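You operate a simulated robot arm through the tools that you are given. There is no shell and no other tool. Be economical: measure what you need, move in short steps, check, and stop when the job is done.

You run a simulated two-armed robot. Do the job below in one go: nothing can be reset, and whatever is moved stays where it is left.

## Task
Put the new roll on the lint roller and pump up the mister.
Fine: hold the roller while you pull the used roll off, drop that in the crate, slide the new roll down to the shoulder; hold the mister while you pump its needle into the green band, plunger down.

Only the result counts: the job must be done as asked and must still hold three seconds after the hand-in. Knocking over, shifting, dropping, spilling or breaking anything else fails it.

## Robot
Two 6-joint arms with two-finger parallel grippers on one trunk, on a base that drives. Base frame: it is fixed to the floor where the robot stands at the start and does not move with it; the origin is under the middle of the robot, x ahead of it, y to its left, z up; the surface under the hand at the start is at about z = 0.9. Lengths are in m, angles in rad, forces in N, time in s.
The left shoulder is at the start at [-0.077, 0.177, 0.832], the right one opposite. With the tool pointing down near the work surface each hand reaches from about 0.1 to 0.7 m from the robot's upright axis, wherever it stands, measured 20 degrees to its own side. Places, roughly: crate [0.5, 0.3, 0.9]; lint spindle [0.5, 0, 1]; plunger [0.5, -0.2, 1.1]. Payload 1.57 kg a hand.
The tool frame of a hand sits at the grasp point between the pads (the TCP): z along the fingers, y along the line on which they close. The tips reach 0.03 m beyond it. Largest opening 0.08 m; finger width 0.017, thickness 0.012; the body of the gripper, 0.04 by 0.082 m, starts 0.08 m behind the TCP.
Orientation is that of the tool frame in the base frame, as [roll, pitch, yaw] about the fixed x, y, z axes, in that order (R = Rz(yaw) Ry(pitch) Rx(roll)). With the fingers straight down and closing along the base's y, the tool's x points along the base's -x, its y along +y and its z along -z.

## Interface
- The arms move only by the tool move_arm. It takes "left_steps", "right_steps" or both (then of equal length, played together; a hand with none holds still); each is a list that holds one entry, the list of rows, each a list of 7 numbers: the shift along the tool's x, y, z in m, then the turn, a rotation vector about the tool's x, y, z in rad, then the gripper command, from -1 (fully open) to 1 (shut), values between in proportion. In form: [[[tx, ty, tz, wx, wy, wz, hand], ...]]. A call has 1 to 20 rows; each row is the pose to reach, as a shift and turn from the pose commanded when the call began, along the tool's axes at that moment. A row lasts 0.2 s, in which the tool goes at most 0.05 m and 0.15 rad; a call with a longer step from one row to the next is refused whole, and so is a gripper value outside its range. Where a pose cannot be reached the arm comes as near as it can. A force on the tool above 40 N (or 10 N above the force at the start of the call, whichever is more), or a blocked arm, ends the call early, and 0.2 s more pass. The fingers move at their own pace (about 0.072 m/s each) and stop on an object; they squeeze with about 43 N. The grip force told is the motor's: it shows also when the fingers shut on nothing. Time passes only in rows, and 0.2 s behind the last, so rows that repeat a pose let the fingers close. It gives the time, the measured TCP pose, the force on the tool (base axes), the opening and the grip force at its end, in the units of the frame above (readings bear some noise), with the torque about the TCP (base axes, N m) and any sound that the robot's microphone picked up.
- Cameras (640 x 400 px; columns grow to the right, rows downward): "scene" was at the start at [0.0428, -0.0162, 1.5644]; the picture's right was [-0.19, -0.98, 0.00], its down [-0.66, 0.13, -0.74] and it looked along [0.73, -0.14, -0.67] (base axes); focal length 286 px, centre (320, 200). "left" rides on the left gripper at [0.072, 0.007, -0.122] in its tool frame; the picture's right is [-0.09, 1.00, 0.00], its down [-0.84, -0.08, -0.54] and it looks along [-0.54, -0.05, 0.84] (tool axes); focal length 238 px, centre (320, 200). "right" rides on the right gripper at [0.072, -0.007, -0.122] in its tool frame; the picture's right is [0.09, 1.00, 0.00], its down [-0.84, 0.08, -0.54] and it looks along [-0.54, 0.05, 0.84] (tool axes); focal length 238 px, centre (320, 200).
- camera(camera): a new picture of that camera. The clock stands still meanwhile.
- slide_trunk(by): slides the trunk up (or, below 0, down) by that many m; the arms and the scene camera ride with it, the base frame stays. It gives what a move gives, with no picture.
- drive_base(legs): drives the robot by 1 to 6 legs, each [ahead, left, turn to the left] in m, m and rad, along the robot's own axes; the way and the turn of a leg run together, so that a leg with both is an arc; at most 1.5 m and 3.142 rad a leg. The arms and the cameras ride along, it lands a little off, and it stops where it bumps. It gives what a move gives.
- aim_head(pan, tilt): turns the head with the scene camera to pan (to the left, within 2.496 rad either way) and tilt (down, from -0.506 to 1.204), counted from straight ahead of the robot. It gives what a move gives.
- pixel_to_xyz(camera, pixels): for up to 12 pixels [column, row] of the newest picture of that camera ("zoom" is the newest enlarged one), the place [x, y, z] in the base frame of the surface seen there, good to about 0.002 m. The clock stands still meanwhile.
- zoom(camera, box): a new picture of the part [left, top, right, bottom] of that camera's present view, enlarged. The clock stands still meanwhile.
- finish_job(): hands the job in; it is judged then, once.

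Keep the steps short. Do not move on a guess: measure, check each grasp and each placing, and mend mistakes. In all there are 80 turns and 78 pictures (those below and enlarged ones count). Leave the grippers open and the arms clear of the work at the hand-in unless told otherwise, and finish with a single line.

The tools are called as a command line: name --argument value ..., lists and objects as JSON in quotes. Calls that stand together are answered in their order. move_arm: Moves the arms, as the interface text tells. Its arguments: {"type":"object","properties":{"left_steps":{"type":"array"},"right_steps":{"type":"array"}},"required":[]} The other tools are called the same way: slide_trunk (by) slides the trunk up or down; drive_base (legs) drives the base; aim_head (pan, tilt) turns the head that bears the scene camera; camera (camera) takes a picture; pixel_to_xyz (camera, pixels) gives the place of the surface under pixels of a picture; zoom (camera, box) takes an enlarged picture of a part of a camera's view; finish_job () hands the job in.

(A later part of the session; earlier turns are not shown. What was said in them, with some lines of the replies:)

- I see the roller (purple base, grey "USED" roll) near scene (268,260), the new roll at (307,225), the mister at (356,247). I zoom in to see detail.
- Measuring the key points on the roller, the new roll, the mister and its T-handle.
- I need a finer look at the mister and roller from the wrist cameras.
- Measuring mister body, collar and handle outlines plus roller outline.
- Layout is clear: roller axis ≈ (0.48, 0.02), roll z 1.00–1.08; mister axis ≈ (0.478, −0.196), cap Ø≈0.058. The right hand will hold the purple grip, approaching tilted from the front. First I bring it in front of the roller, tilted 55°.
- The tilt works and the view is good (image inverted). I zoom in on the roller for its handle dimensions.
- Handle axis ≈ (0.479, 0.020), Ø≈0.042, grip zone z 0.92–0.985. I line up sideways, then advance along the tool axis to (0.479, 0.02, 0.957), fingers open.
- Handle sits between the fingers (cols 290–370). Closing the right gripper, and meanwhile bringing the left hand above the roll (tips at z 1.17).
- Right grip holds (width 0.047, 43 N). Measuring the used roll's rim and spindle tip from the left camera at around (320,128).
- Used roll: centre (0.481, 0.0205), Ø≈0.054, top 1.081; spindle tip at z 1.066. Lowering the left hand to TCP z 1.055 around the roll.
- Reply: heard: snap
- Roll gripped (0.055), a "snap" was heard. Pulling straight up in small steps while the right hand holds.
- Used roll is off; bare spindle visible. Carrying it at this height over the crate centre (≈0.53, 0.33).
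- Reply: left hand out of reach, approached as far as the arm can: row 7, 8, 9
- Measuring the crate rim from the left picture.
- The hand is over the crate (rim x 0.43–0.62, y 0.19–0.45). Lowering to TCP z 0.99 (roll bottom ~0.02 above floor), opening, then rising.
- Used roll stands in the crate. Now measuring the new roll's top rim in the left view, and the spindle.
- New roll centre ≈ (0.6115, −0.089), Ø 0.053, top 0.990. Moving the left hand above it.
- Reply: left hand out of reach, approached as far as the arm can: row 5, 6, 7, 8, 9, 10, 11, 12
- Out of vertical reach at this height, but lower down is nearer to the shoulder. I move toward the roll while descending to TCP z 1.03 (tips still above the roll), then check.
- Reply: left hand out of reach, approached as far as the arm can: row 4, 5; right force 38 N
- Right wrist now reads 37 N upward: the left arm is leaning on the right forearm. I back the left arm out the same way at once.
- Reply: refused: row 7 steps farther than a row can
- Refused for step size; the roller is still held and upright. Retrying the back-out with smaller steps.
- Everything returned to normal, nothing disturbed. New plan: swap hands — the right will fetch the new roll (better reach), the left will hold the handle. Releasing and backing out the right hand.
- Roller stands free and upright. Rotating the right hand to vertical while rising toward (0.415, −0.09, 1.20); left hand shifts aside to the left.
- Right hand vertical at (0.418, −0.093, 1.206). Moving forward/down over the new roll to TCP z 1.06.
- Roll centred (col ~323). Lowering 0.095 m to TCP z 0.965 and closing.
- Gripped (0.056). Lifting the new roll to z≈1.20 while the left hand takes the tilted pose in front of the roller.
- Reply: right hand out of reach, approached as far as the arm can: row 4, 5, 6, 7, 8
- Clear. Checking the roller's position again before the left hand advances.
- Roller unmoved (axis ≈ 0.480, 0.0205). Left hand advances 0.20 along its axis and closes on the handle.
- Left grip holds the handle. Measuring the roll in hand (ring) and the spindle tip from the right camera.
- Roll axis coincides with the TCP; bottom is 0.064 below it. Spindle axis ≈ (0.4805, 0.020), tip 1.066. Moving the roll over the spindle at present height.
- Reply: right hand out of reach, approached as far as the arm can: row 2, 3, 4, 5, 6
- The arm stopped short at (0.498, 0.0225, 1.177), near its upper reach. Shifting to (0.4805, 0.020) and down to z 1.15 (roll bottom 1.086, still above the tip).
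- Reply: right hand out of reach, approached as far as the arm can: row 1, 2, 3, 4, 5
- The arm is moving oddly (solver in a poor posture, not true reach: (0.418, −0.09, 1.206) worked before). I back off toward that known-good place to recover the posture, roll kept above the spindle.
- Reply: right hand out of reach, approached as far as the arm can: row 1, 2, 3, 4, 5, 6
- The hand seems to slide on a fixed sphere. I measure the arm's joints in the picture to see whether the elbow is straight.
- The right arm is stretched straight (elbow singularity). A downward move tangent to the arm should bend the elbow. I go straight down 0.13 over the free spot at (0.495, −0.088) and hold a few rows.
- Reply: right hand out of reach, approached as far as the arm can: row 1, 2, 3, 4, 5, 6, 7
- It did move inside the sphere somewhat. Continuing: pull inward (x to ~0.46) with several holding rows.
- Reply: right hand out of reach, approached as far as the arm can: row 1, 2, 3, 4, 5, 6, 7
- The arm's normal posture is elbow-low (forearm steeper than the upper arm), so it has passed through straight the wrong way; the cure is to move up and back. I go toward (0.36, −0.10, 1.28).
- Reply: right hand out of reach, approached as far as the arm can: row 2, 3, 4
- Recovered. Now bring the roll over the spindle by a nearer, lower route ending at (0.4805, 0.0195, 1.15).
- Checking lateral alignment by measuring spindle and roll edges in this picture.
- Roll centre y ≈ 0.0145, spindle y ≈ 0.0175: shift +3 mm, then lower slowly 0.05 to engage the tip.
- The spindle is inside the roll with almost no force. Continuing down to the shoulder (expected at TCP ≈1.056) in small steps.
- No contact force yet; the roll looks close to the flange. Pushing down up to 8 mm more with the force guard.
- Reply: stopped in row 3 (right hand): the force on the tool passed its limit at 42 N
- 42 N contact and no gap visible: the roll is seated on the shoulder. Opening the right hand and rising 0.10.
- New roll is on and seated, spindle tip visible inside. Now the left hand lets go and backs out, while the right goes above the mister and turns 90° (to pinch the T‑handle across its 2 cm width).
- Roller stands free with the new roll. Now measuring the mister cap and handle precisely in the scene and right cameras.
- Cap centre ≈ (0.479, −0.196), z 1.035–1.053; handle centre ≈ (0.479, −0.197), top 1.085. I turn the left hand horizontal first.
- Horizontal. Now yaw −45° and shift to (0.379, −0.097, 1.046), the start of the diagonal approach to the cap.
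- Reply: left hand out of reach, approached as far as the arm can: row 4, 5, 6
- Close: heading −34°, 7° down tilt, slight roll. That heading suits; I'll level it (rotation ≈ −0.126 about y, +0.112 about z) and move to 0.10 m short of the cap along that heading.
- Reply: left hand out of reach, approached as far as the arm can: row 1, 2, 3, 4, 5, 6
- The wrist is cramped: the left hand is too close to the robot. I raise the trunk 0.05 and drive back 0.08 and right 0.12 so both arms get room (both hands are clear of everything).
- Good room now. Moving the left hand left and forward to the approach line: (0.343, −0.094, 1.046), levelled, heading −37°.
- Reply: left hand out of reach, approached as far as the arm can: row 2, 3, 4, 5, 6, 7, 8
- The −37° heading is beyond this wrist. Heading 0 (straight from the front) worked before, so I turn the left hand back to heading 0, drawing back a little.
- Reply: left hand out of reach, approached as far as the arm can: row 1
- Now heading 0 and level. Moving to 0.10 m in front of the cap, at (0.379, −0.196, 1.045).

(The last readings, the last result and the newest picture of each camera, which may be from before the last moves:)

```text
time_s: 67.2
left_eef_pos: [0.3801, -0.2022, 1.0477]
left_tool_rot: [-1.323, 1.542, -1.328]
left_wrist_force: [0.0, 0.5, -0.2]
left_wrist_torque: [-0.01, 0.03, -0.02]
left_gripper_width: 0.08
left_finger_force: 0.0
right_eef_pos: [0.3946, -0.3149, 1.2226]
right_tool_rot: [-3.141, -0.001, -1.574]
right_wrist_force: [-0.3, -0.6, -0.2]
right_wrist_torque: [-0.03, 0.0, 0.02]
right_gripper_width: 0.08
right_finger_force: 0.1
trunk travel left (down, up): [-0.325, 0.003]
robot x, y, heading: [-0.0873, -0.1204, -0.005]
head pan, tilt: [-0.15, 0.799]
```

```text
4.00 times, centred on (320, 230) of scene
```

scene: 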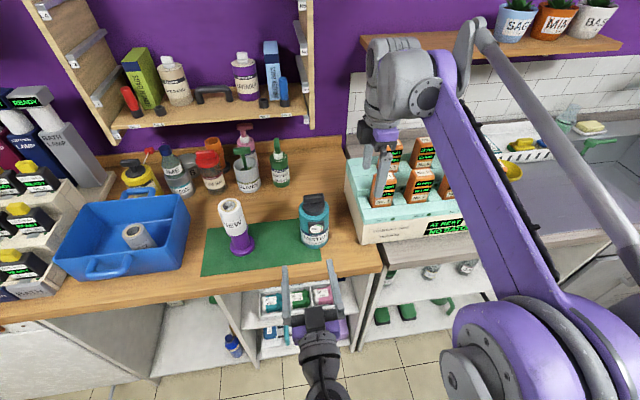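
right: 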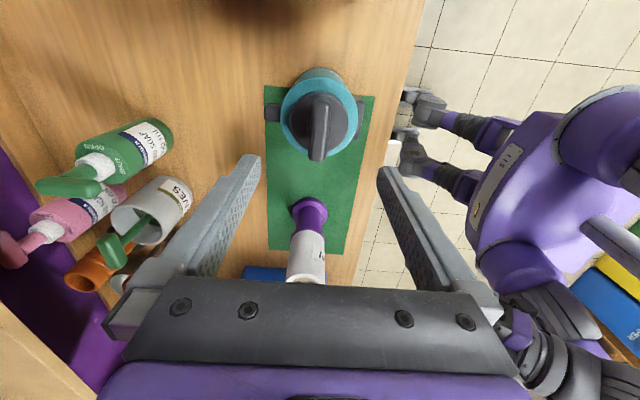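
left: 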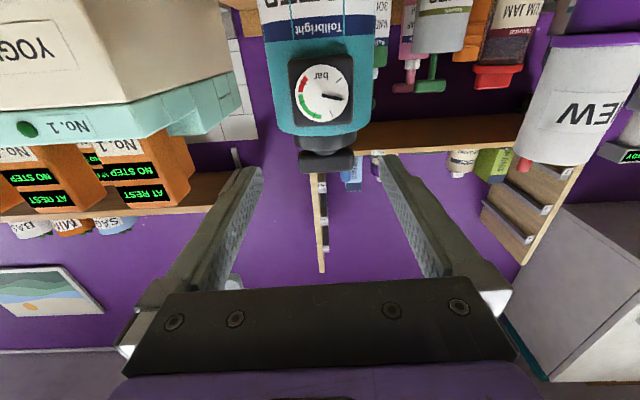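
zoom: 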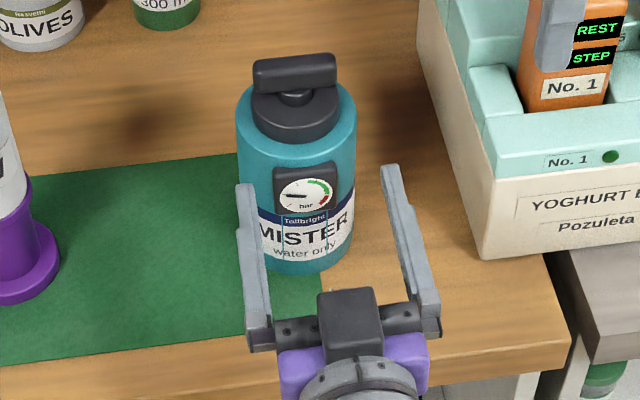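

Measuring the cap in both pictures for lateral and height alignment.

pixel_to_xyz --camera "zoom" --pixels '[[253, 110], [339, 108], [296, 140], [296, 128], [240, 115], [353, 112], [255, 80], [335, 70]]'

pixel_to_xyz --camera "left" --pixels '[[302, 140], [326, 138], [350, 140], [326, 148], [304, 160], [350, 160], [290, 115], [362, 115], [325, 133], [320, 62]]'

```text
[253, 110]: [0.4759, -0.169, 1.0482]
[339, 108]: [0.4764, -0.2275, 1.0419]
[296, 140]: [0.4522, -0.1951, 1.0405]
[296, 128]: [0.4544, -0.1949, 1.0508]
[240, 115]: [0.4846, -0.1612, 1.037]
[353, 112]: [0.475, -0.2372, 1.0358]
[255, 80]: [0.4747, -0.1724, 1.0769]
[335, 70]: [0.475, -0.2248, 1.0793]
```

```text
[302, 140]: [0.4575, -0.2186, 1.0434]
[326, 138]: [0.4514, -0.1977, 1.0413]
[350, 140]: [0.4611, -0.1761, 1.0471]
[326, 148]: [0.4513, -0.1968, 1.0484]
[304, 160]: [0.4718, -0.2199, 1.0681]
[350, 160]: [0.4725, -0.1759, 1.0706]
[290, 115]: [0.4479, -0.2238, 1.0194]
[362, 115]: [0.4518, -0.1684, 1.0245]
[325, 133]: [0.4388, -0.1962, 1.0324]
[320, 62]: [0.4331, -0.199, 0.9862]
```

Cap centre (0.480, −0.1975), z 1.037–1.053. Shifting +4.5 mm in y, advancing 0.10 with the force guard, then closing on the cap.

move_arm --left_steps '[[[0.0015, 0.0045, 0, 0, 0, 0, -1], [0.0015, 0.0045, 0.025, 0, 0, 0, -1], [0.0015, 0.0045, 0.05, 0, 0, 0, -1], [0.0015, 0.0045, 0.075, 0, 0, 0, -1], [0.0015, 0.0045, 0.1, 0, 0, 0, -1], [0.0015, 0.0045, 0.1, 0, 0, 0, -1]]]'

zoom --camera "scene" --box '[270, 180, 370, 270]'

```text
time_s: 68.6
left_eef_pos: [0.4814, -0.1949, 1.0459]
left_tool_rot: [-1.328, 1.543, -1.333]
left_wrist_force: [-0.6, 0.8, -0.1]
left_wrist_torque: [0.04, -0.01, 0.01]
left_gripper_width: 0.0798
left_finger_force: 0.0
right_eef_pos: [0.394, -0.3159, 1.2233]
right_tool_rot: [-3.139, -0.002, -1.575]
right_wrist_force: [0.3, -0.2, 0.8]
right_wrist_torque: [-0.01, 0.02, -0.03]
right_gripper_width: 0.0799
right_finger_force: 0.0
trunk travel left (down, up): [-0.325, 0.003]
robot x, y, heading: [-0.083, -0.1212, 0.003]
head pan, tilt: [-0.15, 0.799]
```

```text
4.44 times, centred on (320, 225) of scene
```

zoom: 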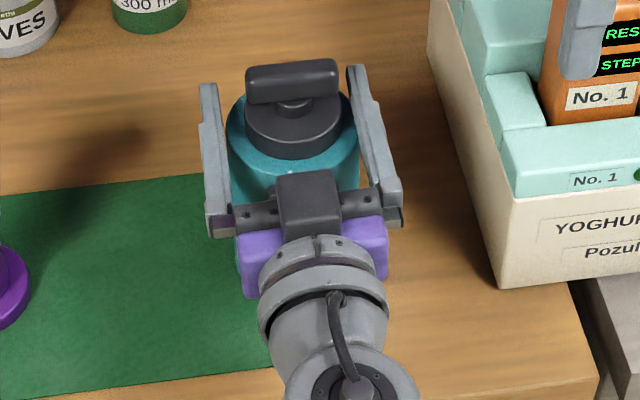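

Fingers straddle the cap, no contact. Closing.

move_arm --left_steps '[[[0, -0.001, 0, 0, 0, 0, -0.3], [0, -0.001, 0, 0, 0, 0, 0.3], [0, -0.001, 0, 0, 0, 0, 1], [0, -0.001, 0, 0, 0, 0, 1], [0, -0.001, 0, 0, 0, 0, 1]]]'

camera --camera "left"

```text
time_s: 69.8
left_eef_pos: [0.4802, -0.1943, 1.0462]
left_tool_rot: [-1.29, 1.545, -1.295]
left_wrist_force: [2.6, -0.7, 8.6]
left_wrist_torque: [0.62, -0.42, -0.11]
left_gripper_width: 0.0594
left_finger_force: 43.2
right_eef_pos: [0.3937, -0.3151, 1.2221]
right_tool_rot: [-3.138, -0.002, -1.573]
right_wrist_force: [0.5, 0.3, 0.3]
right_wrist_torque: [0.0, 0.0, 0.01]
right_gripper_width: 0.0801
right_finger_force: 0.0
trunk travel left (down, up): [-0.325, 0.003]
robot x, y, heading: [-0.0786, -0.1246, -0.002]
head pan, tilt: [-0.15, 0.799]
```

```text
16 pictures are left
```

left: 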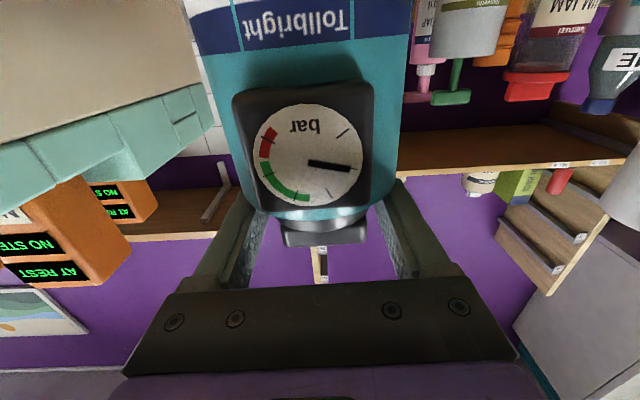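

Cap held (0.059 wide, 43 N), and the gauge is visible in the left camera. Now the right hand goes above the T‑handle at TCP z 1.13 (tips above the handle).

move_arm --right_steps '[[[-0.029, -0.007, 0.015, 0, 0, 0, -1], [-0.058, -0.013, 0.031, 0, 0, 0, -1], [-0.088, -0.02, 0.047, 0, 0, 0, -1], [-0.117, -0.026, 0.0625, 0, 0, 0, -1], [-0.117, -0.045, 0.07, 0, 0, 0, -1], [-0.117, -0.065, 0.08, 0, 0, 0, -1], [-0.117, -0.085, 0.0925, 0, 0, 0, -1], [-0.117, -0.085, 0.0925, 0, 0, 0, -1]]]'

camera --camera "right"

```text
time_s: 71.6
left_eef_pos: [0.4793, -0.1961, 1.0457]
left_tool_rot: [-1.304, 1.543, -1.31]
left_wrist_force: [2.1, -0.9, 12.8]
left_wrist_torque: [0.6, -0.34, -0.1]
left_gripper_width: 0.0591
left_finger_force: 42.9
right_eef_pos: [0.4781, -0.1978, 1.1308]
right_tool_rot: [-3.138, -0.002, -1.573]
right_wrist_force: [0.3, 0.4, -0.1]
right_wrist_torque: [-0.03, -0.03, -0.05]
right_gripper_width: 0.08
right_finger_force: 0.0
trunk travel left (down, up): [-0.325, 0.003]
robot x, y, heading: [-0.0844, -0.1257, -0.004]
head pan, tilt: [-0.15, 0.799]
```

```text
15 pictures are left
```

right: 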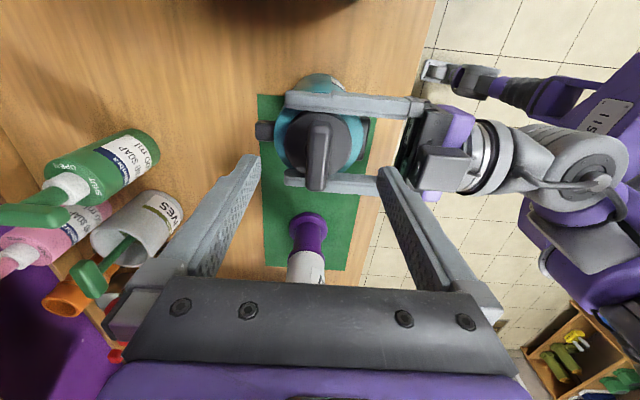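

Handle centred (col ~318). Lowering to TCP z 1.09 (tips 1.06, above the cap) and pinching the handle.

move_arm --right_steps '[[[0, 0, 0.02, 0, 0, 0, -1], [0, 0, 0.041, 0, 0, 0, -1], [0, 0, 0.041, 0, 0, 0, -0.3], [0, 0, 0.041, 0, 0, 0, 0.4], [0, 0, 0.041, 0, 0, 0, 1], [0, 0, 0.041, 0, 0, 0, 1], [0, 0, 0.041, 0, 0, 0, 1]]]'

```text
time_s: 73.2
left_eef_pos: [0.4796, -0.1953, 1.0463]
left_tool_rot: [-1.311, 1.542, -1.315]
left_wrist_force: [-1.5, -1.8, 10.1]
left_wrist_torque: [0.39, 0.06, -0.05]
left_gripper_width: 0.0593
left_finger_force: 42.9
right_eef_pos: [0.478, -0.1995, 1.0889]
right_tool_rot: [-3.137, -0.001, -1.571]
right_wrist_force: [1.0, 0.4, -0.3]
right_wrist_torque: [0.01, -0.15, -0.02]
right_gripper_width: 0.0225
right_finger_force: 35.2
trunk travel left (down, up): [-0.325, 0.003]
robot x, y, heading: [-0.0825, -0.1224, 0.003]
head pan, tilt: [-0.15, 0.799]
```

Handle pinched (0.0225). Pulling up slowly, up to 0.04, to find the stroke.

move_arm --right_steps '[[[0, 0, -0.008, 0, 0, 0, 1], [0, 0, -0.016, 0, 0, 0, 1], [0, 0, -0.024, 0, 0, 0, 1], [0, 0, -0.032, 0, 0, 0, 1], [0, 0, -0.04, 0, 0, 0, 1], [0, 0, -0.04, 0, 0, 0, 1]]]'

zoom --camera "scene" --box '[270, 150, 370, 250]'

```text
time_s: 74.6
left_eef_pos: [0.4801, -0.1958, 1.0448]
left_tool_rot: [-1.306, 1.547, -1.312]
left_wrist_force: [4.2, 1.7, 8.5]
left_wrist_torque: [0.31, 0.03, -0.02]
left_gripper_width: 0.0591
left_finger_force: 43.3
right_eef_pos: [0.4802, -0.1986, 1.1307]
right_tool_rot: [-3.138, -0.002, -1.573]
right_wrist_force: [-3.2, -3.4, 0.5]
right_wrist_torque: [-0.23, 0.2, 0.03]
right_gripper_width: 0.0226
right_finger_force: 34.7
trunk travel left (down, up): [-0.325, 0.003]
robot x, y, heading: [-0.0827, -0.1243, 0.001]
head pan, tilt: [-0.15, 0.799]
```

```text
4.00 times, centred on (320, 200) of scene
```

zoom: 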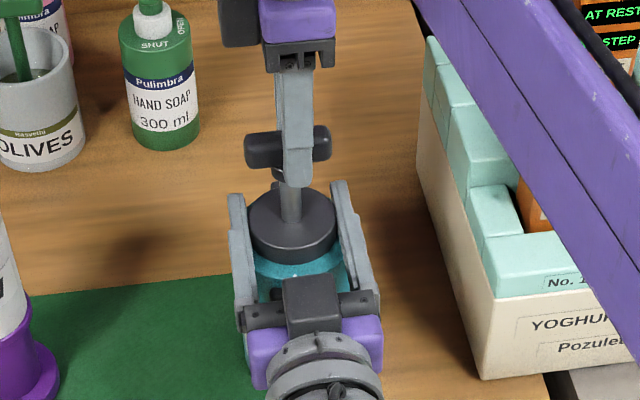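

Plunger rises 0.04 freely. Pushing it back down fully, then reading the gauge.

move_arm --right_steps '[[[0, 0, 0.008, 0, 0, 0, 1], [0, 0, 0.016, 0, 0, 0, 1], [0, 0, 0.024, 0, 0, 0, 1], [0, 0, 0.032, 0, 0, 0, 1], [0, 0, 0.04, 0, 0, 0, 1], [0, 0, 0.041, 0, 0, 0, 1]]]'

zoom --camera "left" --box '[220, 70, 390, 220]'

```text
time_s: 76.0
left_eef_pos: [0.4804, -0.1966, 1.045]
left_tool_rot: [-1.294, 1.545, -1.301]
left_wrist_force: [1.7, 6.5, 8.1]
left_wrist_torque: [0.33, 0.1, 0.0]
left_gripper_width: 0.0592
left_finger_force: 43.8
right_eef_pos: [0.4792, -0.1991, 1.0891]
right_tool_rot: [-3.14, -0.002, -1.572]
right_wrist_force: [-2.2, -9.1, 0.2]
right_wrist_torque: [-0.27, -0.05, -0.01]
right_gripper_width: 0.0223
right_finger_force: 35.3
trunk travel left (down, up): [-0.325, 0.003]
robot x, y, heading: [-0.0799, -0.1211, -0.005]
head pan, tilt: [-0.15, 0.799]
```

```text
2.67 times, centred on (305, 145) of left
```

zoom: 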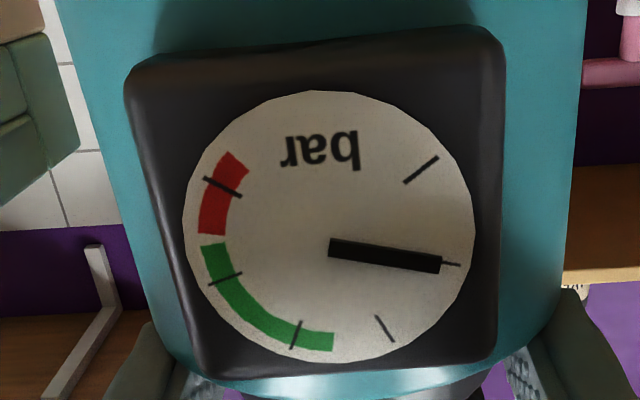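

The needle is about where it was (2nd tick): the 0.04 stroke gave little or nothing. I'll pull further, to the end stop.

move_arm --right_steps '[[[0, 0, -0.01, 0, 0, 0, 1], [0, 0, -0.02, 0, 0, 0, 1], [0, 0, -0.03, 0, 0, 0, 1], [0, 0, -0.04, 0, 0, 0, 1], [0, 0, -0.045, 0, 0, 0, 1], [0, 0, -0.05, 0, 0, 0, 1], [0, 0, -0.055, 0, 0, 0, 1], [0, 0, -0.06, 0, 0, 0, 1]]]'

```text
time_s: 77.8
left_eef_pos: [0.4807, -0.1976, 1.0443]
left_tool_rot: [-1.322, 1.544, -1.331]
left_wrist_force: [2.3, 2.3, 25.2]
left_wrist_torque: [0.32, 0.4, -0.31]
left_gripper_width: 0.0591
left_finger_force: 42.9
right_eef_pos: [0.4786, -0.1971, 1.1478]
right_tool_rot: [-3.139, -0.001, -1.573]
right_wrist_force: [-1.7, -1.5, -16.6]
right_wrist_torque: [-0.03, -0.27, 0.28]
right_gripper_width: 0.017
right_finger_force: 31.5
trunk travel left (down, up): [-0.325, 0.003]
robot x, y, heading: [-0.0824, -0.1225, -0.005]
head pan, tilt: [-0.15, 0.799]
```

End stop felt (17 N, slight slip on the handle's rounded edge). Pushing down the full stroke.

move_arm --right_steps '[[[0, 0, 0.008, 0, 0, 0, 1], [0, 0, 0.016, 0, 0, 0, 1], [0, 0, 0.024, 0, 0, 0, 1], [0, 0, 0.032, 0, 0, 0, 1], [0, 0, 0.04, 0, 0, 0, 1], [0, 0, 0.048, 0, 0, 0, 1], [0, 0, 0.054, 0, 0, 0, 1], [0, 0, 0.059, 0, 0, 0, 1], [0, 0, 0.059, 0, 0, 0, 1]]]'

zoom --camera "left" --box '[220, 70, 390, 220]'

```text
time_s: 79.7
left_eef_pos: [0.479, -0.1985, 1.0464]
left_tool_rot: [-1.309, 1.544, -1.316]
left_wrist_force: [3.6, -0.2, 1.1]
left_wrist_torque: [0.38, -0.54, -0.16]
left_gripper_width: 0.0589
left_finger_force: 43.3
right_eef_pos: [0.48, -0.2, 1.0936]
right_tool_rot: [-3.136, -0.001, -1.573]
right_wrist_force: [3.1, -1.2, 24.4]
right_wrist_torque: [0.44, -0.24, 0.0]
right_gripper_width: 0.017
right_finger_force: 32.4
trunk travel left (down, up): [-0.325, 0.003]
robot x, y, heading: [-0.0834, -0.1221, 0.0]
head pan, tilt: [-0.15, 0.799]
stopped in row 9 (right hand): the force on the tool passed its limit at 43 N (the readings are from after the stop); the commanded pose is now the measured one
```

```text
2.67 times, centred on (305, 145) of left
```

zoom: 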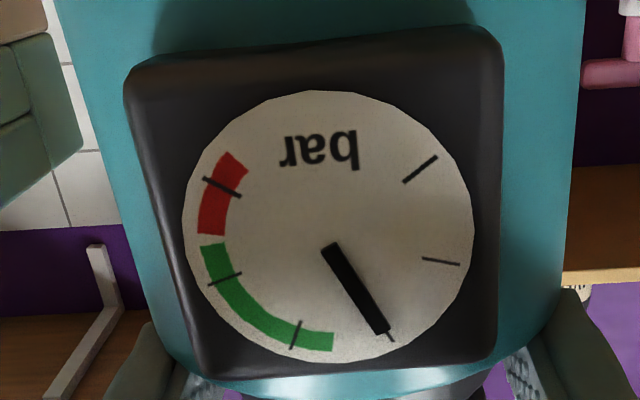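

One full stroke moved the needle one tick (to the 3rd); green covers the 4th and 5th. The grip has crept ~5 mm up the handle, so I re-grip at TCP z 1.087.

move_arm --right_steps '[[[0, 0, 0, 0, 0, 0, 0.2], [0, 0, 0, 0, 0, 0, 0], [0, 0, 0.003, 0, 0, 0, 0], [0, 0, 0.0065, 0, 0, 0, 0], [0, 0, 0.0065, 0, 0, 0, 0.5], [0, 0, 0.0065, 0, 0, 0, 1], [0, 0, 0.0065, 0, 0, 0, 1]]]'

```text
time_s: 81.3
left_eef_pos: [0.4796, -0.1965, 1.0455]
left_tool_rot: [-1.318, 1.543, -1.325]
left_wrist_force: [6.8, -2.9, 20.0]
left_wrist_torque: [0.57, 0.47, 0.02]
left_gripper_width: 0.059
left_finger_force: 42.6
right_eef_pos: [0.4788, -0.1991, 1.0856]
right_tool_rot: [-3.138, 0.001, -1.573]
right_wrist_force: [-5.9, 1.2, -0.4]
right_wrist_torque: [-0.05, -0.03, 0.02]
right_gripper_width: 0.0223
right_finger_force: 35.1
trunk travel left (down, up): [-0.325, 0.003]
robot x, y, heading: [-0.0821, -0.1223, -0.001]
head pan, tilt: [-0.15, 0.799]
```

Firm grip (0.0223). Second full stroke: up 0.053 and then down again.

move_arm --right_steps '[[[0, 0, -0.01, 0, 0, 0, 1], [0, 0, -0.02, 0, 0, 0, 1], [0, 0, -0.03, 0, 0, 0, 1], [0, 0, -0.04, 0, 0, 0, 1], [0, 0, -0.046, 0, 0, 0, 1], [0, 0, -0.05, 0, 0, 0, 1], [0, 0, -0.054, 0, 0, 0, 1], [0, 0, -0.054, 0, 0, 0, 1]]]'

move_arm --right_steps '[[[0, 0, 0.008, 0, 0, 0, 1], [0, 0, 0.016, 0, 0, 0, 1], [0, 0, 0.024, 0, 0, 0, 1], [0, 0, 0.032, 0, 0, 0, 1], [0, 0, 0.04, 0, 0, 0, 1], [0, 0, 0.047, 0, 0, 0, 1], [0, 0, 0.053, 0, 0, 0, 1], [0, 0, 0.055, 0, 0, 0, 1]]]'

zoom --camera "left" --box '[220, 70, 390, 220]'

```text
time_s: 82.8
left_eef_pos: [0.4794, -0.197, 1.0456]
left_tool_rot: [-1.283, 1.546, -1.29]
left_wrist_force: [1.3, 0.2, 15.0]
left_wrist_torque: [0.19, 0.91, 0.12]
left_gripper_width: 0.059
left_finger_force: 43.1
right_eef_pos: [0.4794, -0.1986, 1.1352]
right_tool_rot: [3.14, 0.0, -1.572]
right_wrist_force: [-3.4, -0.4, -7.2]
right_wrist_torque: [0.02, -0.07, 0.03]
right_gripper_width: 0.0225
right_finger_force: 35.1
trunk travel left (down, up): [-0.325, 0.003]
robot x, y, heading: [-0.0833, -0.1226, -0.003]
head pan, tilt: [-0.15, 0.799]
stopped in row 7 (left hand): the force on the tool passed its limit at 42 N (the readings are from after the stop); the commanded pose is now the measured one
```

```text
time_s: 84.7
left_eef_pos: [0.479, -0.1972, 1.045]
left_tool_rot: [-1.327, 1.545, -1.331]
left_wrist_force: [1.2, 0.2, 4.9]
left_wrist_torque: [0.4, 0.06, -0.06]
left_gripper_width: 0.0593
left_finger_force: 42.4
right_eef_pos: [0.4806, -0.1987, 1.0828]
right_tool_rot: [-3.14, 0.001, -1.574]
right_wrist_force: [0.7, -1.0, 13.7]
right_wrist_torque: [0.38, -0.2, 0.04]
right_gripper_width: 0.0224
right_finger_force: 35.0
trunk travel left (down, up): [-0.325, 0.003]
robot x, y, heading: [-0.083, -0.1233, -0.002]
head pan, tilt: [-0.15, 0.799]
stopped in row 8 (right hand): the force on the tool passed its limit at 44 N (the readings are from after the stop); the commanded pose is now the measured one
```

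```text
2.67 times, centred on (305, 145) of left
```

zoom: 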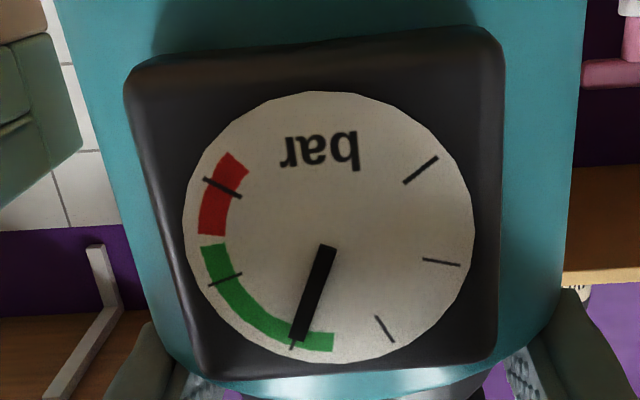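

Needle is in the green band (4th tick) and the plunger is fully down (44 N bottom stop). Opening the right hand and lifting off, then moving it back and right.

move_arm --right_steps '[[[0, 0, 0, 0, 0, 0, 0.3], [0, 0, 0, 0, 0, 0, -0.3], [0, 0, 0, 0, 0, 0, -1], [0, 0, 0, 0, 0, 0, -1], [0, 0, -0.02, 0, 0, 0, -1], [0, 0, -0.04, 0, 0, 0, -1], [0, 0, -0.055, 0, 0, 0, -1], [0.005, 0.03, -0.07, 0, 0, 0, -1], [0.03, 0.06, -0.085, 0, 0, 0, -1], [0.06, 0.08, -0.11, 0, 0, 0, -1], [0.09, 0.09, -0.13, 0, 0, 0, -1]]]'

zoom --camera "scene" --box '[200, 150, 380, 270]'

```text
time_s: 87.1
left_eef_pos: [0.4791, -0.1964, 1.0462]
left_tool_rot: [-1.323, 1.545, -1.329]
left_wrist_force: [4.2, -2.2, 26.8]
left_wrist_torque: [0.81, -0.2, -0.01]
left_gripper_width: 0.0591
left_finger_force: 43.1
right_eef_pos: [0.3884, -0.2887, 1.2121]
right_tool_rot: [-3.14, -0.003, -1.572]
right_wrist_force: [0.8, 0.6, 0.2]
right_wrist_torque: [-0.01, 0.01, -0.01]
right_gripper_width: 0.08
right_finger_force: 0.1
trunk travel left (down, up): [-0.325, 0.003]
robot x, y, heading: [-0.0802, -0.1219, -0.002]
head pan, tilt: [-0.15, 0.799]
```

```text
3.33 times, centred on (290, 210) of scene
```

zoom: 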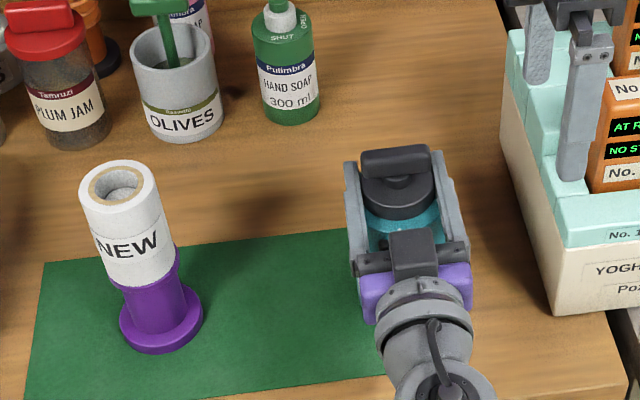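

Plunger down, roller fine. Releasing the mister with the left hand and backing straight out.

move_arm --left_steps '[[[-0.001, 0, 0, 0, 0, 0, 0.6], [-0.001, 0, 0, 0, 0, 0, 0], [-0.001, 0, 0, 0, 0, 0, -1], [-0.001, 0, 0, 0, 0, 0, -1], [-0.001, 0, 0, 0, 0, 0, -1], [-0.001, 0, -0.025, 0, 0, 0, -1], [-0.001, 0, -0.05, 0, 0, 0, -1], [-0.001, 0, -0.08, 0, 0, 0, -1], [-0.001, 0, -0.11, 0, 0, 0, -1], [-0.001, 0, -0.15, 0, 0, 0, -1], [-0.001, 0, -0.19, 0, 0, 0, -1]]]'

zoom --camera "scene" --box '[200, 170, 380, 290]'

camera --camera "scene"

```text
time_s: 89.1
left_eef_pos: [0.3743, -0.1945, 1.0466]
left_tool_rot: [-1.075, 1.548, -1.078]
left_wrist_force: [1.0, 0.2, 0.2]
left_wrist_torque: [0.0, 0.05, -0.02]
left_gripper_width: 0.0798
left_finger_force: 0.0
right_eef_pos: [0.389, -0.2883, 1.2114]
right_tool_rot: [3.141, -0.001, -1.573]
right_wrist_force: [0.3, 0.4, -0.5]
right_wrist_torque: [-0.02, 0.02, 0.0]
right_gripper_width: 0.0798
right_finger_force: 0.0
trunk travel left (down, up): [-0.325, 0.003]
robot x, y, heading: [-0.0803, -0.1211, 0.0]
head pan, tilt: [-0.15, 0.799]
stopped in row 10 (left hand): the force on the tool passed its limit at 45 N (the readings are from after the stop); the commanded pose is now the measured one
```

```text
3.33 times, centred on (290, 230) of scene
```

zoom: 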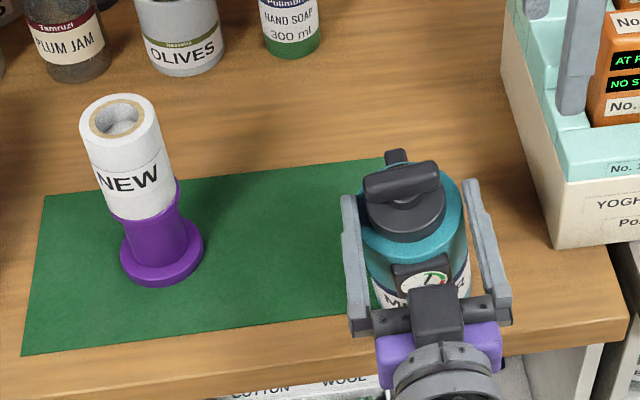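

```text
8 pictures are left
```

scene: 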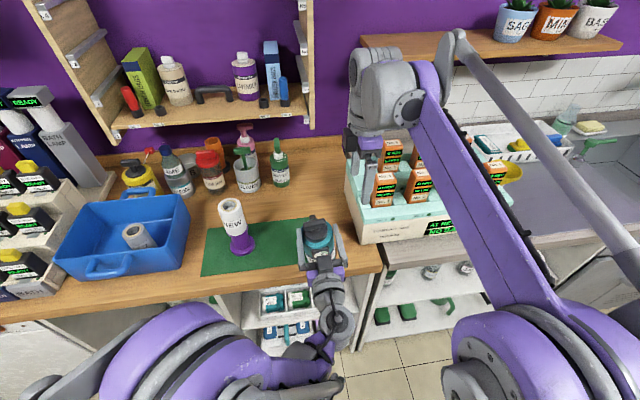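

Something pulled: the stop came at 45 N and the mister looks to have come along toward the robot. Measuring where it stands and how it sits between the fingers.

pixel_to_xyz --camera "scene" --pixels '[[318, 222], [308, 228], [328, 226], [318, 240], [302, 238], [338, 238], [330, 262]]'

camera --camera "left"

zoom --camera "scene" --box '[285, 205, 360, 280]'

```text
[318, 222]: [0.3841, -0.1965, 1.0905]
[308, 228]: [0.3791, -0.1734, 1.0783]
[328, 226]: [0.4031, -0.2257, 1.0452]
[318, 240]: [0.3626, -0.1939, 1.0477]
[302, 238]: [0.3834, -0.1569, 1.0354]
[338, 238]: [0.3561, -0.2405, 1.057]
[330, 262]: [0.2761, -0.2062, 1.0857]
```

```text
7 pictures are left
```

left: 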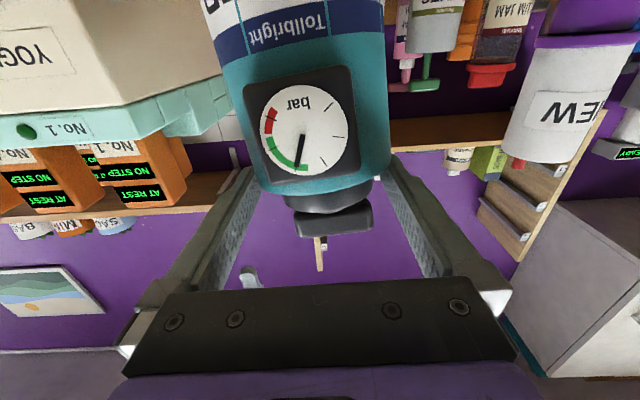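

```text
5.33 times, centred on (322, 242) of scene
```

zoom: 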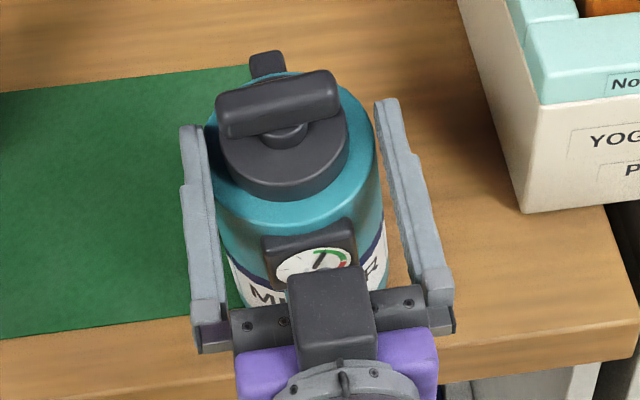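

The mister stands upright, but was dragged ≈0.09 m toward me: after release the preloaded fingers were pressing on its shoulder. Needle still green. I relieve by raising 3 mm, centre on the cap (axis x ≈ 0.389), and re-grip.

move_arm --left_steps '[[[-0.002, 0, 0, 0, 0, 0, -1], [-0.003, 0, 0, 0, 0, 0, -1], [-0.003, -0.001, 0.007, 0, 0, 0, -1], [-0.003, -0.001, 0.014, 0, 0, 0, -1], [-0.003, -0.001, 0.014, 0, 0, 0, -0.3], [-0.003, -0.001, 0.014, 0, 0, 0, 0.3], [-0.003, -0.001, 0.014, 0, 0, 0, 1], [-0.003, -0.001, 0.014, 0, 0, 0, 1]]]'

```text
time_s: 90.9
left_eef_pos: [0.3876, -0.1951, 1.0492]
left_tool_rot: [-1.086, 1.549, -1.088]
left_wrist_force: [2.6, -3.3, 7.4]
left_wrist_torque: [-0.19, -0.52, -0.15]
left_gripper_width: 0.073
left_finger_force: 42.7
right_eef_pos: [0.3907, -0.2875, 1.2121]
right_tool_rot: [3.141, -0.001, -1.572]
right_wrist_force: [0.3, 0.1, -0.7]
right_wrist_torque: [0.0, -0.03, 0.0]
right_gripper_width: 0.0797
right_finger_force: 0.2
trunk travel left (down, up): [-0.325, 0.003]
robot x, y, heading: [-0.0801, -0.1237, 0.001]
head pan, tilt: [-0.15, 0.799]
```

Width 0.073 – the fingers are on the body's rounded shoulder, not the cap, so the mister sits a few mm higher or tilted. Looking closely.

zoom --camera "scene" --box '[270, 195, 370, 295]'

pixel_to_xyz --camera "zoom" --pixels '[[225, 115], [330, 90], [275, 75], [230, 175], [350, 140], [290, 195], [215, 140], [370, 120], [340, 70], [60, 285], [540, 330], [540, 300]]'

```text
4.00 times, centred on (320, 245) of scene
```

zoom: 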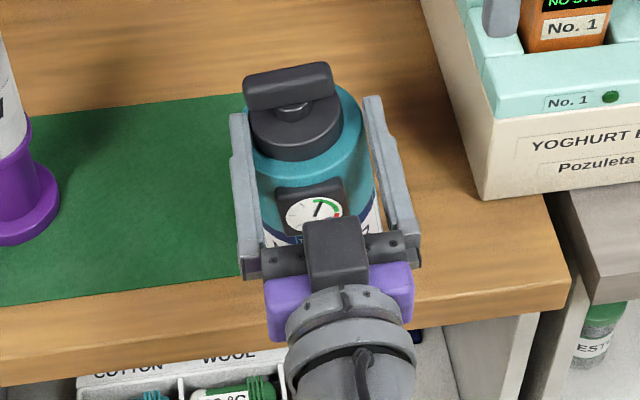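

```text
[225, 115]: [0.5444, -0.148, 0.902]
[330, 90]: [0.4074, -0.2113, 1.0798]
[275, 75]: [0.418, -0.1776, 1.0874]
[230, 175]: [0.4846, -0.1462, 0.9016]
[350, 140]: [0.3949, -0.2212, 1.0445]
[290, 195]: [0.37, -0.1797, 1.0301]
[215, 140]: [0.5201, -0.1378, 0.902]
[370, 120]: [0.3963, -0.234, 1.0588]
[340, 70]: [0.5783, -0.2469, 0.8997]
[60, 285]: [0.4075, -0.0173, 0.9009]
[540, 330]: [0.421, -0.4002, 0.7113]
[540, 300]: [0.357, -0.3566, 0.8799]
```

The mister sits at about x ≈ 0.41, possibly slightly lifted in the pinch. Table edge is ≈0.355, so it is on the table. I open gently and raise the hand straight up 0.03 so nothing drags.

move_arm --left_steps '[[[0, 0, 0, 0, 0, 0, 0.6], [0, 0, 0, 0, 0, 0, 0], [0, 0, 0, 0, 0, 0, -0.5], [0, 0, 0, 0, 0, 0, -1], [-0.004, 0, 0, 0, 0, 0, -1], [-0.012, 0, 0, 0, 0, 0, -1], [-0.022, 0, 0, 0, 0, 0, -1], [-0.03, 0, 0, 0, 0, 0, -1], [-0.03, 0, 0, 0, 0, 0, -1]]]'

zoom --camera "scene" --box '[270, 195, 370, 295]'

pixel_to_xyz --camera "zoom" --pixels '[[280, 90], [250, 100], [325, 85], [290, 150], [255, 130], [340, 125], [245, 165], [360, 150], [300, 165], [310, 215]]'

```text
time_s: 92.9
left_eef_pos: [0.3875, -0.1955, 1.0808]
left_tool_rot: [-1.116, 1.548, -1.12]
left_wrist_force: [0.2, -1.0, 0.7]
left_wrist_torque: [0.05, -0.02, 0.02]
left_gripper_width: 0.0803
left_finger_force: 0.1
right_eef_pos: [0.3899, -0.2869, 1.2129]
right_tool_rot: [3.141, -0.002, -1.571]
right_wrist_force: [0.3, -0.8, 1.5]
right_wrist_torque: [-0.02, -0.02, -0.01]
right_gripper_width: 0.0799
right_finger_force: 0.1
trunk travel left (down, up): [-0.325, 0.003]
robot x, y, heading: [-0.0827, -0.1203, -0.006]
head pan, tilt: [-0.15, 0.799]
```

```text
4.00 times, centred on (320, 245) of scene
```

zoom: 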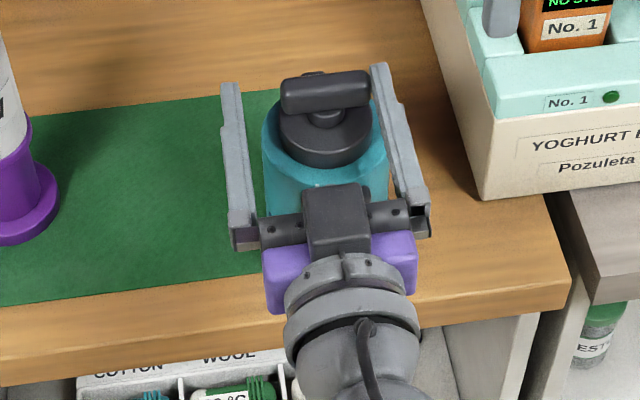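

```text
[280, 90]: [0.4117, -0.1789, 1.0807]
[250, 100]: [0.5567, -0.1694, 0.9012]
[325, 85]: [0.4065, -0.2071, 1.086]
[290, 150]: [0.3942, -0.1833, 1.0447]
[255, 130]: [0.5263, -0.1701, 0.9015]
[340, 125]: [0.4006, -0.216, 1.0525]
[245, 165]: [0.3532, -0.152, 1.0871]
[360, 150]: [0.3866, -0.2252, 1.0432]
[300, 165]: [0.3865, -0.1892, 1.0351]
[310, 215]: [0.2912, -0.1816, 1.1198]
```

Good: the mister now stands upright at (0.410, −0.206), height as originally. I'll carry it back to its place (0.480, −0.1975). First centre the hand over it while high, then lower around the cap to z 1.048 and grip.

move_arm --left_steps '[[[0, -0.005, 0, 0, 0, 0, -1], [0, -0.0105, 0, 0, 0, 0, -1], [0, -0.0105, 0.012, 0, 0, 0, -1], [0, -0.0105, 0.0225, 0, 0, 0, -1], [0.01, -0.0105, 0.0225, 0, 0, 0, -1], [0.02, -0.0105, 0.0225, 0, 0, 0, -1], [0.0325, -0.0105, 0.0225, 0, 0, 0, -1], [0.0325, -0.0105, 0.0225, 0, 0, 0, -1], [0.0325, -0.0105, 0.0225, 0, 0, 0, 0], [0.0325, -0.0105, 0.0225, 0, 0, 0, 1], [0.0325, -0.0105, 0.0225, 0, 0, 0, 1], [0.0325, -0.0105, 0.0225, 0, 0, 0, 1]]]'

```text
time_s: 95.5
left_eef_pos: [0.4094, -0.2065, 1.0496]
left_tool_rot: [-1.115, 1.55, -1.119]
left_wrist_force: [-1.2, -2.3, 0.5]
left_wrist_torque: [-0.04, 0.03, 0.03]
left_gripper_width: 0.0592
left_finger_force: 43.5
right_eef_pos: [0.3897, -0.2885, 1.2127]
right_tool_rot: [3.141, -0.002, -1.573]
right_wrist_force: [0.9, 0.7, -0.1]
right_wrist_torque: [0.02, -0.02, 0.03]
right_gripper_width: 0.0799
right_finger_force: 0.1
trunk travel left (down, up): [-0.325, 0.003]
robot x, y, heading: [-0.0842, -0.1266, -0.003]
head pan, tilt: [-0.15, 0.799]
```

Clean cap grip (0.059, almost no load). Lifting 6 mm, moving +0.070 in x and +0.009 in y, and setting down softly.

move_arm --left_steps '[[[-0.003, 0, 0, 0, 0, 0, 1], [-0.007, 0, 0, 0, 0, 0, 1], [-0.007, 0.003, 0.02, 0, 0, 0, 1], [-0.007, 0.006, 0.045, 0, 0, 0, 1], [-0.007, 0.009, 0.07, 0, 0, 0, 1], [-0.007, 0.009, 0.07, 0, 0, 0, 1], [-0.004, 0.009, 0.07, 0, 0, 0, 1], [-0.001, 0.009, 0.07, 0, 0, 0, 1], [0.0, 0.009, 0.07, 0, 0, 0, 1], [0.0, 0.009, 0.07, 0, 0, 0, 1]]]'

```text
time_s: 97.7
left_eef_pos: [0.4809, -0.1957, 1.0492]
left_tool_rot: [-1.082, 1.548, -1.085]
left_wrist_force: [1.2, -0.2, 0.9]
left_wrist_torque: [0.26, -0.09, -0.04]
left_gripper_width: 0.0593
left_finger_force: 42.9
right_eef_pos: [0.3896, -0.2881, 1.2119]
right_tool_rot: [3.14, -0.002, -1.572]
right_wrist_force: [-0.4, -0.2, 0.4]
right_wrist_torque: [0.0, 0.01, 0.02]
right_gripper_width: 0.08
right_finger_force: 0.0
trunk travel left (down, up): [-0.325, 0.003]
robot x, y, heading: [-0.0799, -0.1241, -0.002]
head pan, tilt: [-0.15, 0.799]
```

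Set down with near-zero load. Opening, rising straight up 0.06 (clear above the handle), then retracting 0.12.

move_arm --left_steps '[[[0, 0, 0, 0, 0, 0, 0.6], [0, 0, 0, 0, 0, 0, 0], [0, 0, 0, 0, 0, 0, -0.6], [0, 0, 0, 0, 0, 0, -1], [0, 0, 0, 0, 0, 0, -1], [-0.006, 0, 0, 0, 0, 0, -1], [-0.02, 0, 0, 0, 0, 0, -1], [-0.04, 0, 0, 0, 0, 0, -1], [-0.06, 0, 0, 0, 0, 0, -1], [-0.06, 0, -0.03, 0, 0, 0, -1], [-0.06, 0, -0.07, 0, 0, 0, -1], [-0.06, 0.0, -0.11, 0, 0, 0, -1], [-0.06, 0.0, -0.15, 0, 0, 0, -1], [-0.06, 0.0, -0.17, 0, 0, 0, -1]]]'

zoom --camera "scene" --box '[190, 170, 370, 290]'

pixel_to_xyz --camera "zoom" --pixels '[[150, 105], [150, 230], [150, 245], [445, 90], [455, 120], [455, 160], [450, 230], [150, 170]]'

```text
time_s: 100.7
left_eef_pos: [0.3106, -0.1976, 1.1068]
left_tool_rot: [-1.125, 1.548, -1.126]
left_wrist_force: [0.4, -0.2, -0.2]
left_wrist_torque: [-0.04, -0.02, 0.05]
left_gripper_width: 0.0801
left_finger_force: 0.0
right_eef_pos: [0.3904, -0.2865, 1.2125]
right_tool_rot: [3.141, -0.002, -1.572]
right_wrist_force: [-0.3, -0.8, 0.4]
right_wrist_torque: [-0.01, -0.01, 0.0]
right_gripper_width: 0.0801
right_finger_force: 0.1
trunk travel left (down, up): [-0.325, 0.003]
robot x, y, heading: [-0.0847, -0.1212, -0.001]
head pan, tilt: [-0.15, 0.799]
```

```text
3.33 times, centred on (280, 230) of scene
```

zoom: 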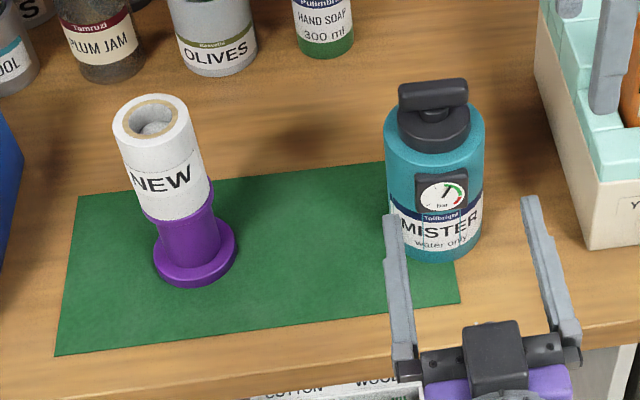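

```text
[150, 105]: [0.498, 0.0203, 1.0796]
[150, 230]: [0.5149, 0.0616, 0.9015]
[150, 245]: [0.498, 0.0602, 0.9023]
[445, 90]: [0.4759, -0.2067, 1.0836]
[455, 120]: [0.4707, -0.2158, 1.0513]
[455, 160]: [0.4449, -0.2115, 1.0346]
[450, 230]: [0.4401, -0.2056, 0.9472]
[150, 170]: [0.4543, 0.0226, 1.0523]
```

Mister is back in its place, plunger down (top 1.084), roll top at 1.080 as the old one was. Final check of the gauge.

zoom --camera "scene" --box '[295, 205, 335, 245]'

zoom --camera "scene" --box '[215, 190, 265, 260]'

```text
10.00 times, centred on (315, 225) of scene
```

zoom: 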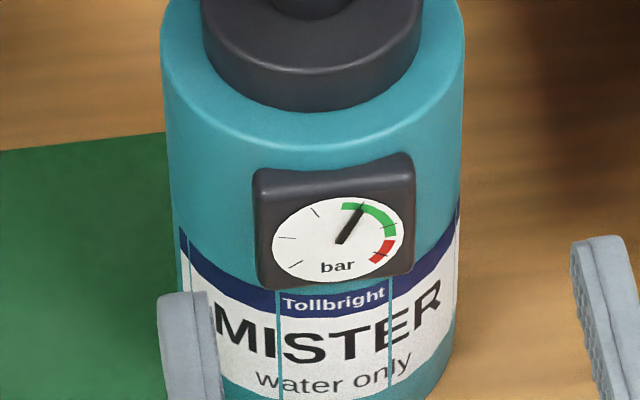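

```text
5.71 times, centred on (240, 225) of scene
5 turns are left
```

zoom: 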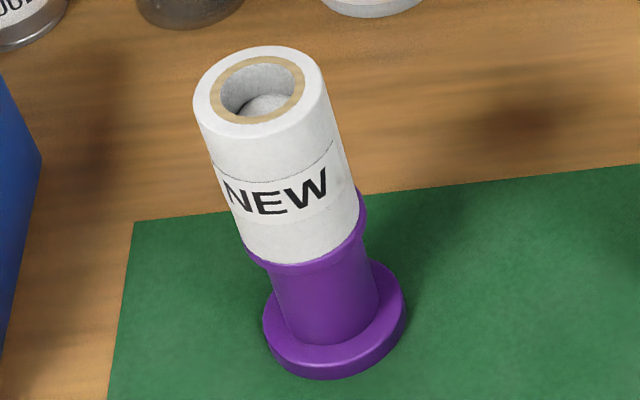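

The needle is in the green, the roll is on the shoulder, the used roll is in the crate, and both grippers are open and clear. Handing in.

finish_job

```text
The job is handed in.
```

The new roll is on the lint roller down to the shoulder, the used roll is in the crate, and the mister reads in the green with its plunger down; while letting go I dragged the mister about 9 cm and set it back within about 1 cm of where it stood.
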